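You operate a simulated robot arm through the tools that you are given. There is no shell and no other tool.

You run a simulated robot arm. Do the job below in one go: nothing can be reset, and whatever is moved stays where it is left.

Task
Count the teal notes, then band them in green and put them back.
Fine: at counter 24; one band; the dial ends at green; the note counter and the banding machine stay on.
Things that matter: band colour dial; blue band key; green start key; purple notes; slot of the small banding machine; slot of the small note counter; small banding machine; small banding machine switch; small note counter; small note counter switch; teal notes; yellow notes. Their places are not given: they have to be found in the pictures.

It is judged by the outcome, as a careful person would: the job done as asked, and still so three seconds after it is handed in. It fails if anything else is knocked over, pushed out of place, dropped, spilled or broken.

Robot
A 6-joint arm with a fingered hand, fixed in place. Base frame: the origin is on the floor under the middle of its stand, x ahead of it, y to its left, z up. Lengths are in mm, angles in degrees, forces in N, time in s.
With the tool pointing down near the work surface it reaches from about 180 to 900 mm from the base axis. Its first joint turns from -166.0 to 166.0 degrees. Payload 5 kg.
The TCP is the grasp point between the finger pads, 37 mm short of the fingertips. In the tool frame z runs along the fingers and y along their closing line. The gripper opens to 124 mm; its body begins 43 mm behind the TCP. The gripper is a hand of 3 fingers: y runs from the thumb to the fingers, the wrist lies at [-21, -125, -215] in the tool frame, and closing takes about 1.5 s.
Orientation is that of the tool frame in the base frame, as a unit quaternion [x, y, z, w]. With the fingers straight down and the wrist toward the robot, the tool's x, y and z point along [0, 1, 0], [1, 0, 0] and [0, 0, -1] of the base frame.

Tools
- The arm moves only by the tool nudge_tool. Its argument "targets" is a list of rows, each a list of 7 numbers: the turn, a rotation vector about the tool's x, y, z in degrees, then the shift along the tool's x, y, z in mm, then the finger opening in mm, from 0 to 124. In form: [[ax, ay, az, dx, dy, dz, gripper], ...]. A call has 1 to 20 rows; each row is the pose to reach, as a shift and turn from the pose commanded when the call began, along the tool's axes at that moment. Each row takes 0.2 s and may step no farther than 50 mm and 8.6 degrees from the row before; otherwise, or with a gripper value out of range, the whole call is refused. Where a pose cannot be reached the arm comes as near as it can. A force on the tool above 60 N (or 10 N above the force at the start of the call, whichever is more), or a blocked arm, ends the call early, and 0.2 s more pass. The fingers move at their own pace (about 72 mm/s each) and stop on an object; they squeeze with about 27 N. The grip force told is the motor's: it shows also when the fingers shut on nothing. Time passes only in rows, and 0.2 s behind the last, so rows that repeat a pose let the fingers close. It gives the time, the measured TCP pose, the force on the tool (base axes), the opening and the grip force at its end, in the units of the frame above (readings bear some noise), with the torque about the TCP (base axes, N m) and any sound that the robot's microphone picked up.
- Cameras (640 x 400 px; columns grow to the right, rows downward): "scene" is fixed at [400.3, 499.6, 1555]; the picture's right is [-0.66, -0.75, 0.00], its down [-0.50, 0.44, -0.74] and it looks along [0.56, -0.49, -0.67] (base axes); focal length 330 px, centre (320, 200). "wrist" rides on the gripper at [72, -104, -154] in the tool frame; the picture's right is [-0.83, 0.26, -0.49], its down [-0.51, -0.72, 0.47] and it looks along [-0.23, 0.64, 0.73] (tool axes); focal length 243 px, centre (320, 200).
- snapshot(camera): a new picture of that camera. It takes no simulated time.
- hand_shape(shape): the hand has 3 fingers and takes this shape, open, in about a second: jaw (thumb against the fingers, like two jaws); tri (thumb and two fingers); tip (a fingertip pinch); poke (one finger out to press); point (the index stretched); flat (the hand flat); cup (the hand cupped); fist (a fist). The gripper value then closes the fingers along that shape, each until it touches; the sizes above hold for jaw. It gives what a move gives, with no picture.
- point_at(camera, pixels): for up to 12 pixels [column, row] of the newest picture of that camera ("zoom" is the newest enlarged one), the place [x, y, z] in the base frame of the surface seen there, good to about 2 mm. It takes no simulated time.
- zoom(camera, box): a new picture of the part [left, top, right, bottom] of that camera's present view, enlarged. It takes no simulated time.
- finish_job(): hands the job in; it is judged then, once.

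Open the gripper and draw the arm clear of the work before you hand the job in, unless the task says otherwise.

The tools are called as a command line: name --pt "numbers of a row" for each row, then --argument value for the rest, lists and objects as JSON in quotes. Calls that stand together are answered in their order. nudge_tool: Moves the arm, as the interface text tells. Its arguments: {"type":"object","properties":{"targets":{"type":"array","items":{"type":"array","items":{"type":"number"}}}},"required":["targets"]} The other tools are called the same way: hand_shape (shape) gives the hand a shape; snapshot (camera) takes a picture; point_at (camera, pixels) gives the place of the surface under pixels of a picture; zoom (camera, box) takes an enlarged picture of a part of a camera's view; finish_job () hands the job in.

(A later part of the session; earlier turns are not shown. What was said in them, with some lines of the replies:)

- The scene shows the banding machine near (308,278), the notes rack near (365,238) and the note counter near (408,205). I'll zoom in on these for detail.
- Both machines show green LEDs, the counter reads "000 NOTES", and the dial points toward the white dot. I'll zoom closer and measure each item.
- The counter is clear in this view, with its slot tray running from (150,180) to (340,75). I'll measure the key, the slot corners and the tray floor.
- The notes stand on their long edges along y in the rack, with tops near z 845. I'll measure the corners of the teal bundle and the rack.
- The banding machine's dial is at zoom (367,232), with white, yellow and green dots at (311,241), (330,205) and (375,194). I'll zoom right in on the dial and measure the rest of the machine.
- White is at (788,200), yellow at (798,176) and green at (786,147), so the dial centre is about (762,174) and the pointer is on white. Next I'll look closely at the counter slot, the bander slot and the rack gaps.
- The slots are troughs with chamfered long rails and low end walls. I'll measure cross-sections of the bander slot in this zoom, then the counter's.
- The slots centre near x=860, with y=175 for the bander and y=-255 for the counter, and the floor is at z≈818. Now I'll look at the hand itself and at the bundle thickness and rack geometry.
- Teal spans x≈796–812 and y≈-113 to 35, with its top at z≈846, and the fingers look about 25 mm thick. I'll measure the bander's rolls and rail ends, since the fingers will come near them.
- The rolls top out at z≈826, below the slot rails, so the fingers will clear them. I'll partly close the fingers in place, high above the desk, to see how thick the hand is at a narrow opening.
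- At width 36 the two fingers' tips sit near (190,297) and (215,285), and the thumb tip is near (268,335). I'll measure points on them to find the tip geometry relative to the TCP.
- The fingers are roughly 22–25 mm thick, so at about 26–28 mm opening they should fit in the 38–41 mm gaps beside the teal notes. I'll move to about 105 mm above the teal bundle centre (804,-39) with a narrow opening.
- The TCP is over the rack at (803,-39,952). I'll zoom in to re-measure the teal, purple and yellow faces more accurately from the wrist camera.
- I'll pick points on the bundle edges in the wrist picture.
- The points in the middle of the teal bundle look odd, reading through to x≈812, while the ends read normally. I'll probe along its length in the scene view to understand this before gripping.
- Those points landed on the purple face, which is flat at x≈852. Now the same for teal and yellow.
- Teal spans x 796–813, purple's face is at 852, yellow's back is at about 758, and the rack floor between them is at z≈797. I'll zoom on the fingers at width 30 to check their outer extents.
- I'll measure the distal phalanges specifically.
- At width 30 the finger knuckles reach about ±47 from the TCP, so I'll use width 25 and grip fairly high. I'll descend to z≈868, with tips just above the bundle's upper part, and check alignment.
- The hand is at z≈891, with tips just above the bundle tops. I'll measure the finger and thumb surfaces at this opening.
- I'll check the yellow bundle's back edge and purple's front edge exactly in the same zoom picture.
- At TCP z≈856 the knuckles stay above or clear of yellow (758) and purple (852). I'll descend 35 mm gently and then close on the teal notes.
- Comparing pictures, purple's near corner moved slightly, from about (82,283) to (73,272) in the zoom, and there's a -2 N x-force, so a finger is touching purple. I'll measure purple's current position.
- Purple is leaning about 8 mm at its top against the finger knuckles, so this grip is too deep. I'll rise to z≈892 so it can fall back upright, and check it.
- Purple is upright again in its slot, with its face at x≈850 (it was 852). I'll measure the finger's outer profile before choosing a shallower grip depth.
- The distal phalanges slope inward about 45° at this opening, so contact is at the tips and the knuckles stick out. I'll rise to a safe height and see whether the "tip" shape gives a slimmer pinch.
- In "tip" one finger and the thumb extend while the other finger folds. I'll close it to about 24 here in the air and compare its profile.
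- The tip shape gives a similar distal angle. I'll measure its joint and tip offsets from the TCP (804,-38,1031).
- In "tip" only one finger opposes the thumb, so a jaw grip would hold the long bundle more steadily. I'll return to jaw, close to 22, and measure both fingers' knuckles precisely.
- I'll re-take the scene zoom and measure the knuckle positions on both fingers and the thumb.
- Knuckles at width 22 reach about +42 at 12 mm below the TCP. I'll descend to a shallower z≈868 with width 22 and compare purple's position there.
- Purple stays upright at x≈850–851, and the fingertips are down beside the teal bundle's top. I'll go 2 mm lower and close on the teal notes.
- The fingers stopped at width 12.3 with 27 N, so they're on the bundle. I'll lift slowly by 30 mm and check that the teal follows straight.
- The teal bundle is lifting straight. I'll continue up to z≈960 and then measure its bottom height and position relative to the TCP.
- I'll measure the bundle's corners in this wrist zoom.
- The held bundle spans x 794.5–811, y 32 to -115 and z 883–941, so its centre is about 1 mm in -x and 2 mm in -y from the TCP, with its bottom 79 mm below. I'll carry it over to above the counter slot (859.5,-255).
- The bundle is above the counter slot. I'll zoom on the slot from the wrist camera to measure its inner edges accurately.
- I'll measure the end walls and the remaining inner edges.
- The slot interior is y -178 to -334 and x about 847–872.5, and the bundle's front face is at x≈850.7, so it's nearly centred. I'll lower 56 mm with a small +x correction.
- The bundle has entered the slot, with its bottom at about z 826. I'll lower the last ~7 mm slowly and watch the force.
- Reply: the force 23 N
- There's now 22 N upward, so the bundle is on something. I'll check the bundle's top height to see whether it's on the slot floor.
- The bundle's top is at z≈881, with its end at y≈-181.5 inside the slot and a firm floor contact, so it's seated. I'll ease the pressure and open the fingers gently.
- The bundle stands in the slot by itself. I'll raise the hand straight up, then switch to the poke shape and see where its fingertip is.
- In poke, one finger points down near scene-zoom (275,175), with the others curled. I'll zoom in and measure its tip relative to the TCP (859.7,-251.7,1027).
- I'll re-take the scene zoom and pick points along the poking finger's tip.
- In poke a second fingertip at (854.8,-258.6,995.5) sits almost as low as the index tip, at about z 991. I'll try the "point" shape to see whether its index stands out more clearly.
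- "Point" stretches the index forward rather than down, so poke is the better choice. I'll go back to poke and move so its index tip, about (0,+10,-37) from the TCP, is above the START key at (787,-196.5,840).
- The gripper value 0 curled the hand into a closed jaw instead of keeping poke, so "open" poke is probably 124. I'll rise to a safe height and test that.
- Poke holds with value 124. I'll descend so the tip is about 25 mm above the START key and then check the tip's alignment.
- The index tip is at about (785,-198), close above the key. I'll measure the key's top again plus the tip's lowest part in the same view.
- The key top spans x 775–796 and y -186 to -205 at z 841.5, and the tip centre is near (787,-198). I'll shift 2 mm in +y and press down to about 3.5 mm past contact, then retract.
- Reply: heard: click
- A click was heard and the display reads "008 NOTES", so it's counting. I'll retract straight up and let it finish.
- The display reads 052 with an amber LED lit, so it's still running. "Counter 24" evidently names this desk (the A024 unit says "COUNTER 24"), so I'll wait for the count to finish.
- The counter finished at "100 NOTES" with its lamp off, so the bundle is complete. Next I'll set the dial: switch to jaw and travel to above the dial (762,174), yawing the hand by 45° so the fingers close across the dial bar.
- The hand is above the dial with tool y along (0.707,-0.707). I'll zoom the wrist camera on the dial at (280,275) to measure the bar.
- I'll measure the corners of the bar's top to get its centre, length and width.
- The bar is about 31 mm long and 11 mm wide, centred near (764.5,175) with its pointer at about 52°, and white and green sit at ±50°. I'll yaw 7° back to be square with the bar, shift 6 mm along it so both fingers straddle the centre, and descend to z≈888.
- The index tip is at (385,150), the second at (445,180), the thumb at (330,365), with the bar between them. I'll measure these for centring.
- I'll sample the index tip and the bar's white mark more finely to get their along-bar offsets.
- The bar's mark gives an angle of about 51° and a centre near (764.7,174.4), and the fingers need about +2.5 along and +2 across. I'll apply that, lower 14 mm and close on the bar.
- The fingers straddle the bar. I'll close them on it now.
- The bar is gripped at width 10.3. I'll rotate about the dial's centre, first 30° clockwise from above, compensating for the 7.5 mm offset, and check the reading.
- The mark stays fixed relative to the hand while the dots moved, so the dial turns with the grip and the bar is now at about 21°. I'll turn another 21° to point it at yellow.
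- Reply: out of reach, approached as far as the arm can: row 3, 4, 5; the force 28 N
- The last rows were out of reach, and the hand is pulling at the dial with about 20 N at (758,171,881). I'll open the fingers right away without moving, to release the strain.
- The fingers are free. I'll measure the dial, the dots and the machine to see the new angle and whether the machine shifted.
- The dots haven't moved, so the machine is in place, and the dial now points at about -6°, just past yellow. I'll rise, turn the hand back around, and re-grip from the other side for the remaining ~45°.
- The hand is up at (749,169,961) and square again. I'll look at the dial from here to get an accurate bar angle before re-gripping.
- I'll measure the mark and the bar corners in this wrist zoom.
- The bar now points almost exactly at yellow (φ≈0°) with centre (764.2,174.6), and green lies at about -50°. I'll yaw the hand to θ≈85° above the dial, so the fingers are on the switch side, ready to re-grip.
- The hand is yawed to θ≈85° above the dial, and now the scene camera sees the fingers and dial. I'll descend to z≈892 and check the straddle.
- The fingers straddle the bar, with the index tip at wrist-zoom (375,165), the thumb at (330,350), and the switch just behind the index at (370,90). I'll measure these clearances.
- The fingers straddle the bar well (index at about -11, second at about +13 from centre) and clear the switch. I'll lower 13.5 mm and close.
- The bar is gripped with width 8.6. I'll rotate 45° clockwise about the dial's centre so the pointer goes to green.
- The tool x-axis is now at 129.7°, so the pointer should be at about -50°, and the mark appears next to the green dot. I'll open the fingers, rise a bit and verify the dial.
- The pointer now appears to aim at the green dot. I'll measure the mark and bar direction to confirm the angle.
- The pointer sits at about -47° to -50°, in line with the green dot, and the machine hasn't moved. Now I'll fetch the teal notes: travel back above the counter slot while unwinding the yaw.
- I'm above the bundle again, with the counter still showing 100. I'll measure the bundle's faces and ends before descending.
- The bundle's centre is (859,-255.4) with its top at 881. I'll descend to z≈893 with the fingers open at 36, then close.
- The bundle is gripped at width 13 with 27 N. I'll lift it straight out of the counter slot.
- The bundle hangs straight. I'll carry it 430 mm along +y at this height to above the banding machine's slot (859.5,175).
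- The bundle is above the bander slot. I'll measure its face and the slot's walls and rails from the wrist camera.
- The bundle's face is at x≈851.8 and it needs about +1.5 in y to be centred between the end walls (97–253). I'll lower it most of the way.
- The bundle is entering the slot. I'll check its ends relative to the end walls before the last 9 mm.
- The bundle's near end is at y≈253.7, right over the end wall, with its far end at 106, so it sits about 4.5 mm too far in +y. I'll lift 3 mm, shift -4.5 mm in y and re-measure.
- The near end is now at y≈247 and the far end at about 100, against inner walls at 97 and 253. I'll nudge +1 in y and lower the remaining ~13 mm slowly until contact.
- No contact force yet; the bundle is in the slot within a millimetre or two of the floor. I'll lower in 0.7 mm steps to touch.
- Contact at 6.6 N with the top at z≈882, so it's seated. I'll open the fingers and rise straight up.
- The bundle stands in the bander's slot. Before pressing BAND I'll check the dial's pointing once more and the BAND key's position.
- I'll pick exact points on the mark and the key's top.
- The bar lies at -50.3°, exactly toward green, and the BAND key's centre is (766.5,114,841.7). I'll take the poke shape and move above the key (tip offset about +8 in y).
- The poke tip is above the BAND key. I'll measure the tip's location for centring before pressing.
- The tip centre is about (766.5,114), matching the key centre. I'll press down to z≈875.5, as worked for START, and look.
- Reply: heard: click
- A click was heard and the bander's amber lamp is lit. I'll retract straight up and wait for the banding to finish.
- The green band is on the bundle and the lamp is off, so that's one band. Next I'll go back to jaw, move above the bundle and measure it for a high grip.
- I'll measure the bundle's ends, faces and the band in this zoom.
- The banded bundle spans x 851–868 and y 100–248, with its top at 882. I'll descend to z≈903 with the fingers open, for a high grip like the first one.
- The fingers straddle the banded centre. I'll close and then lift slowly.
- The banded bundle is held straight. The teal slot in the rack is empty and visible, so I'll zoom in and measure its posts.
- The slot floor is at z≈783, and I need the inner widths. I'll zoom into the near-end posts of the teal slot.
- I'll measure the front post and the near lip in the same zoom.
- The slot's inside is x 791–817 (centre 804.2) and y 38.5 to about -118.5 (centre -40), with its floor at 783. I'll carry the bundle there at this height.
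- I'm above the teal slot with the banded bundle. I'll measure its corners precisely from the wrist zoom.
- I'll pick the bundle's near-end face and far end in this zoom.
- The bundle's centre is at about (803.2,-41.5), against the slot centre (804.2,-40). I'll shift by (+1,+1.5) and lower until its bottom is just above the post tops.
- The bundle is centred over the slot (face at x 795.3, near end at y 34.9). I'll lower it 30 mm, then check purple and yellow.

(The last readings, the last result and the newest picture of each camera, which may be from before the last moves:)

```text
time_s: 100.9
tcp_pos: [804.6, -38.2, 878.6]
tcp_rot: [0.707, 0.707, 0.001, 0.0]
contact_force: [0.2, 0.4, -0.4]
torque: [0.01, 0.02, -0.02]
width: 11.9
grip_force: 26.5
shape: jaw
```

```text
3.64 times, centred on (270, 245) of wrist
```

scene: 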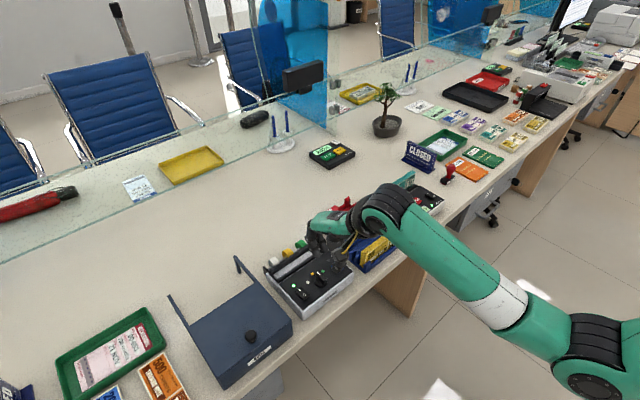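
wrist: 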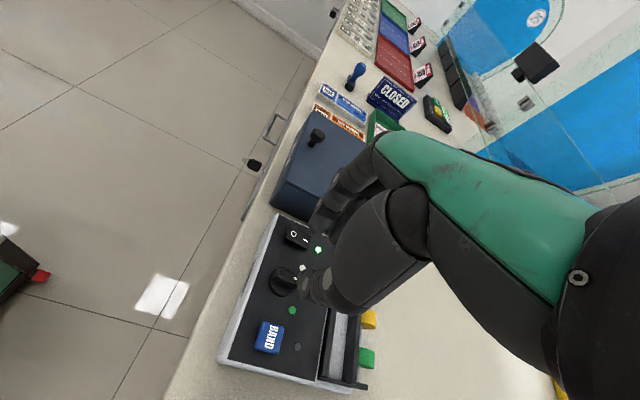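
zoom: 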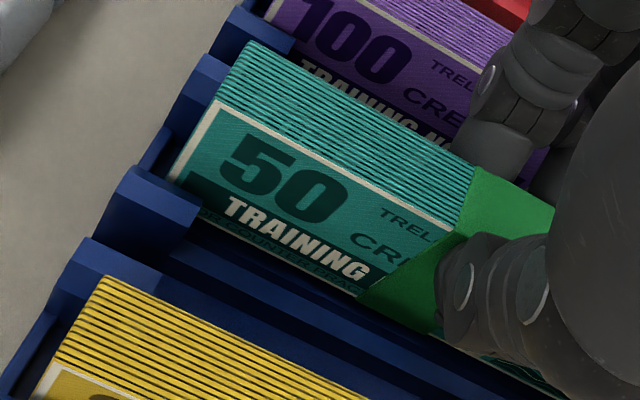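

The bundle's between its posts, its top is at 856, and purple is undisturbed at x≈850. I'll lower the last 9–10 mm slowly and watch the force.

nudge_tool --pt "0 0 0 0 -0.3 3 0" --pt "0 0 0 0 -0.3 6 0" --pt "0 0 0 0 -0.3 8 0" --pt "0 0 0 0 -0.3 9.2 0" --pt "0 0 0 0 -0.3 9.2 0"

zoom --camera "scene" --box '[330, 205, 405, 265]'

point_at --camera "zoom" --pixels '[[130, 170], [150, 190], [170, 150], [140, 220], [220, 220], [240, 260], [205, 240], [260, 200], [330, 260], [190, 230], [130, 140], [280, 185]]'

```text
time_s: 102.1
tcp_pos: [804.2, -37.6, 870.2]
tcp_rot: [0.707, 0.707, 0.0, 0.0]
contact_force: [0.1, 0.7, -2.0]
torque: [0.01, 0.0, -0.04]
width: 11.9
grip_force: 26.8
shape: jaw
```

```text
6.67 times, centred on (368, 235) of scene
```

zoom: 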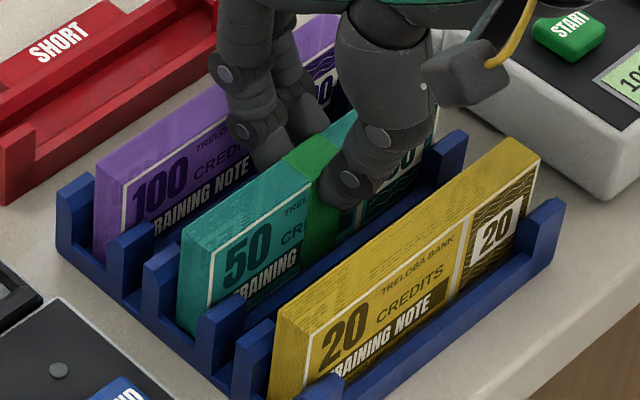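

```text
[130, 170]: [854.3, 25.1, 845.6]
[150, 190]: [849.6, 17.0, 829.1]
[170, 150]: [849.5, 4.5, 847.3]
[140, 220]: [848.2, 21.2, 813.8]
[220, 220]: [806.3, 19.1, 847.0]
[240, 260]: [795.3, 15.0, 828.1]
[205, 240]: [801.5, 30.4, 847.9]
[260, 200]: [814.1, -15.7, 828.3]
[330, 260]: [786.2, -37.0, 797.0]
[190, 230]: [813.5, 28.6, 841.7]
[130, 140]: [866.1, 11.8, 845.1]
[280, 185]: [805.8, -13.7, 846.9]
```

The top's at z≈847, within about 1 mm of its original 846, with no contact yet. I'll lower a touch more until it rests.

nudge_tool --pt "0 0 0 0 0 0.7 0" --pt "0 0 0 0 0 1.4 0" --pt "0 0 0 0 0 1.8 0" --pt "0 0 0 0 0 1.8 0"

```text
time_s: 103.1
tcp_pos: [804.6, -37.4, 868.3]
tcp_rot: [0.707, 0.707, -0.001, 0.001]
contact_force: [0.4, -0.1, 0.5]
torque: [0.03, 0.01, 0.01]
width: 12.0
grip_force: 26.6
shape: jaw
```

The force has gone slightly positive, so the bundle's weight is on the slot floor. I'll open only to 22 mm to avoid the neighbours, then check.

nudge_tool --pt "0 0 0 0 0 0 13" --pt "0 0 0 0 0 0 16" --pt "0 0 0 0 0 0 19" --pt "0 0 0 0 0 0 22" --pt "0 0 0 0 0 0 22"

zoom --camera "scene" --box '[330, 205, 405, 265]'

zoom --camera "wrist" --box '[190, 190, 350, 300]'

```text
time_s: 104.3
tcp_pos: [804.9, -37.5, 868.1]
tcp_rot: [0.707, 0.707, 0.0, 0.001]
contact_force: [-0.1, -0.6, -0.1]
torque: [-0.01, -0.04, -0.01]
width: 21.6
grip_force: 0.0
shape: jaw
```

```text
6.67 times, centred on (368, 235) of scene
```

zoom: 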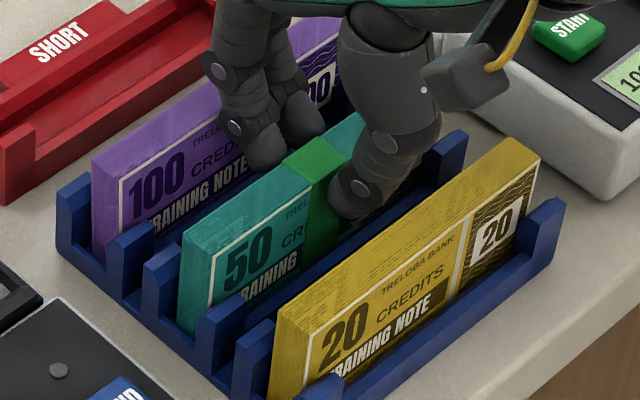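

```text
3.64 times, centred on (270, 245) of wrist
```

zoom: 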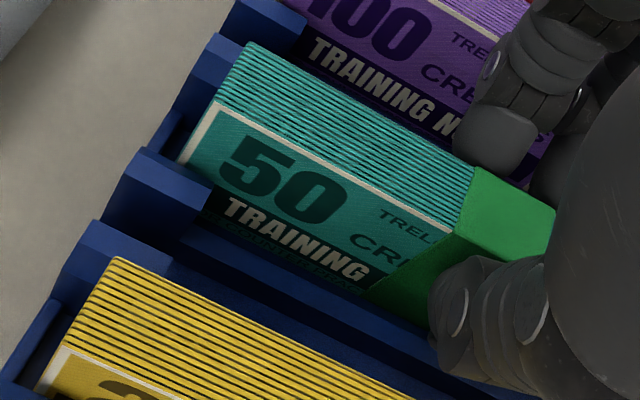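

The teal stands in its slot, and purple has only been brushed slightly. I'll rise straight up slowly, then go higher.

nudge_tool --pt "0 0 0 0 -1 -4 22" --pt "0 0 0 0 -1 -10 22" --pt "0 0 0 0 -1 -18 22" --pt "0 0 0 0 -1 -30 22" --pt "0 0 0 0 0 -55 22" --pt "0 0 0 0 0 -90 22" --pt "0 0 0 0 0 -130 22" --pt "0 0 0 0 0 -160 22" --pt "0 0 0 0 0 -160 22"

zoom --camera "scene" --box '[325, 195, 415, 275]'

point_at --camera "zoom" --pixels '[[140, 170], [160, 195], [150, 215], [190, 160], [200, 215], [215, 230], [210, 290], [240, 270], [300, 310], [330, 330], [320, 300], [120, 165]]'

```text
time_s: 106.3
tcp_pos: [805.1, -38.0, 1027.5]
tcp_rot: [0.707, 0.707, 0.0, 0.0]
contact_force: [0.5, 0.2, -0.2]
torque: [0.0, -0.02, 0.01]
width: 21.6
grip_force: 0.1
shape: jaw
```

```text
5.00 times, centred on (370, 235) of scene
```

zoom: 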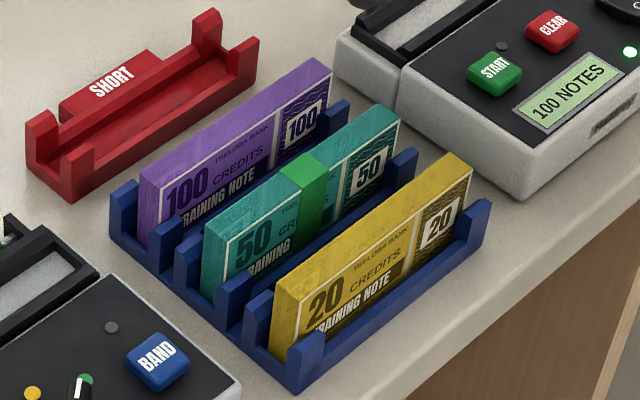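

```text
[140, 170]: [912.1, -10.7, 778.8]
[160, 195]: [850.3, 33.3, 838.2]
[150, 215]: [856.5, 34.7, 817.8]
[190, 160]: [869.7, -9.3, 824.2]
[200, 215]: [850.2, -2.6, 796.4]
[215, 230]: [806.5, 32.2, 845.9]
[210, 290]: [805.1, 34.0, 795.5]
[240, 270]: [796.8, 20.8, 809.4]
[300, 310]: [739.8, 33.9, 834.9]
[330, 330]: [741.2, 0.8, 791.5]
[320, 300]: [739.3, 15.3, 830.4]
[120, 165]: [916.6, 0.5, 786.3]
```

All three bundles stand in their slots and the teal carries one green band. I'll open the hand, draw the arm back to its start pose high above the work, and make a final check.

nudge_tool --pt "0 0 0 5 -5 -25 40" --pt "0 0 0 15 -15 -60 80" --pt "0 0 0 28 -28 -100 124" --pt "0 0 0 42 -42 -140 124" --pt "0 0 0 55 -55 -170 124" --pt "0 0 0 60 -60 -176 124" --pt "0 0 0 60 -60 -176 124" --pt "0 0 0 60 -60 -176 124"

snapshot --camera "scene"

zoom --camera "scene" --box '[255, 210, 375, 310]'

zoom --camera "scene" --box '[310, 160, 460, 280]'

```text
time_s: 108.1
tcp_pos: [746.1, 21.9, 1207.3]
tcp_rot: [0.707, 0.707, 0.0, 0.0]
contact_force: [0.2, 0.3, 0.3]
torque: [0.02, 0.01, -0.03]
width: 123.9
grip_force: 0.0
shape: jaw
```

```text
taken
```

scene: 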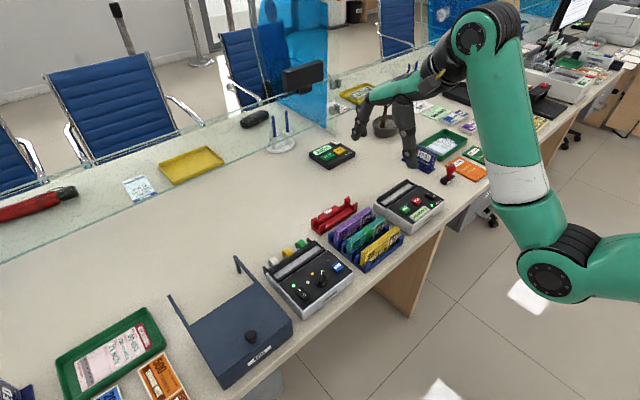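

```text
4.00 times, centred on (315, 260) of scene
```

zoom: 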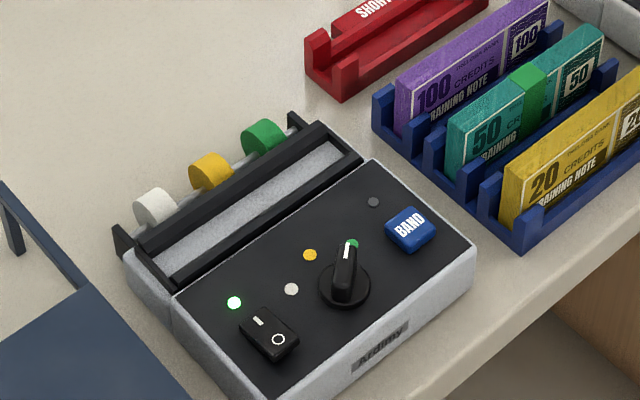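

```text
3.33 times, centred on (385, 220) of scene
```

zoom: 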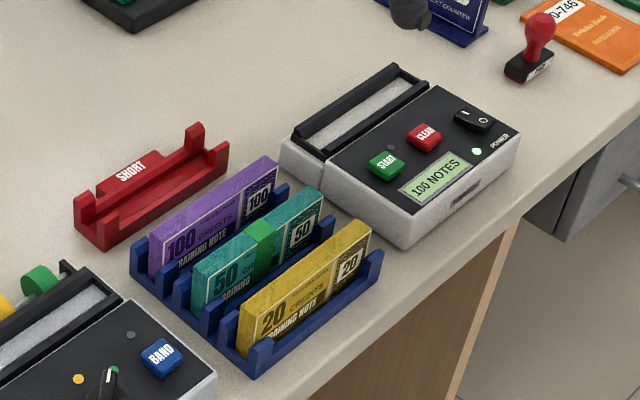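

The final pictures show the teal bundle back in its rack slot with one green band, purple and yellow upright, and the counter at "100 NOTES". Both power lamps are green, the dial points at green, and the hand is open and clear, so I'm handing the job in.

finish_job

```text
The job is handed in.
```

The teal notes were counted, banded once in green and put back in their rack slot, and I've handed the job in.

- **Count:** the note counter stopped at 100. I took "counter 24" to mean this desk, because the A024 unit is labelled "COUNTER 24". If you meant the count should read 24, it doesn't match.
- **Banding:** I turned the dial from white to green and pressed the band key once. One green band is on the bundle, and the dial is still at green.
- **Machines:** the note counter and the banding machine are both still on.
- **Purple notes:** on my first try at the teal bundle, a finger leaned the purple one back. It stood up again when I lifted away and is upright in its slot, about 2 mm from where it started.
- **Banding machine:** while I was turning the dial, the arm hit its reach limit and pulled on the machine with about 20 N. When I measured afterwards, the machine had not moved.

The yellow notes are upright in their slot. The hand is open and the arm is clear of the work.
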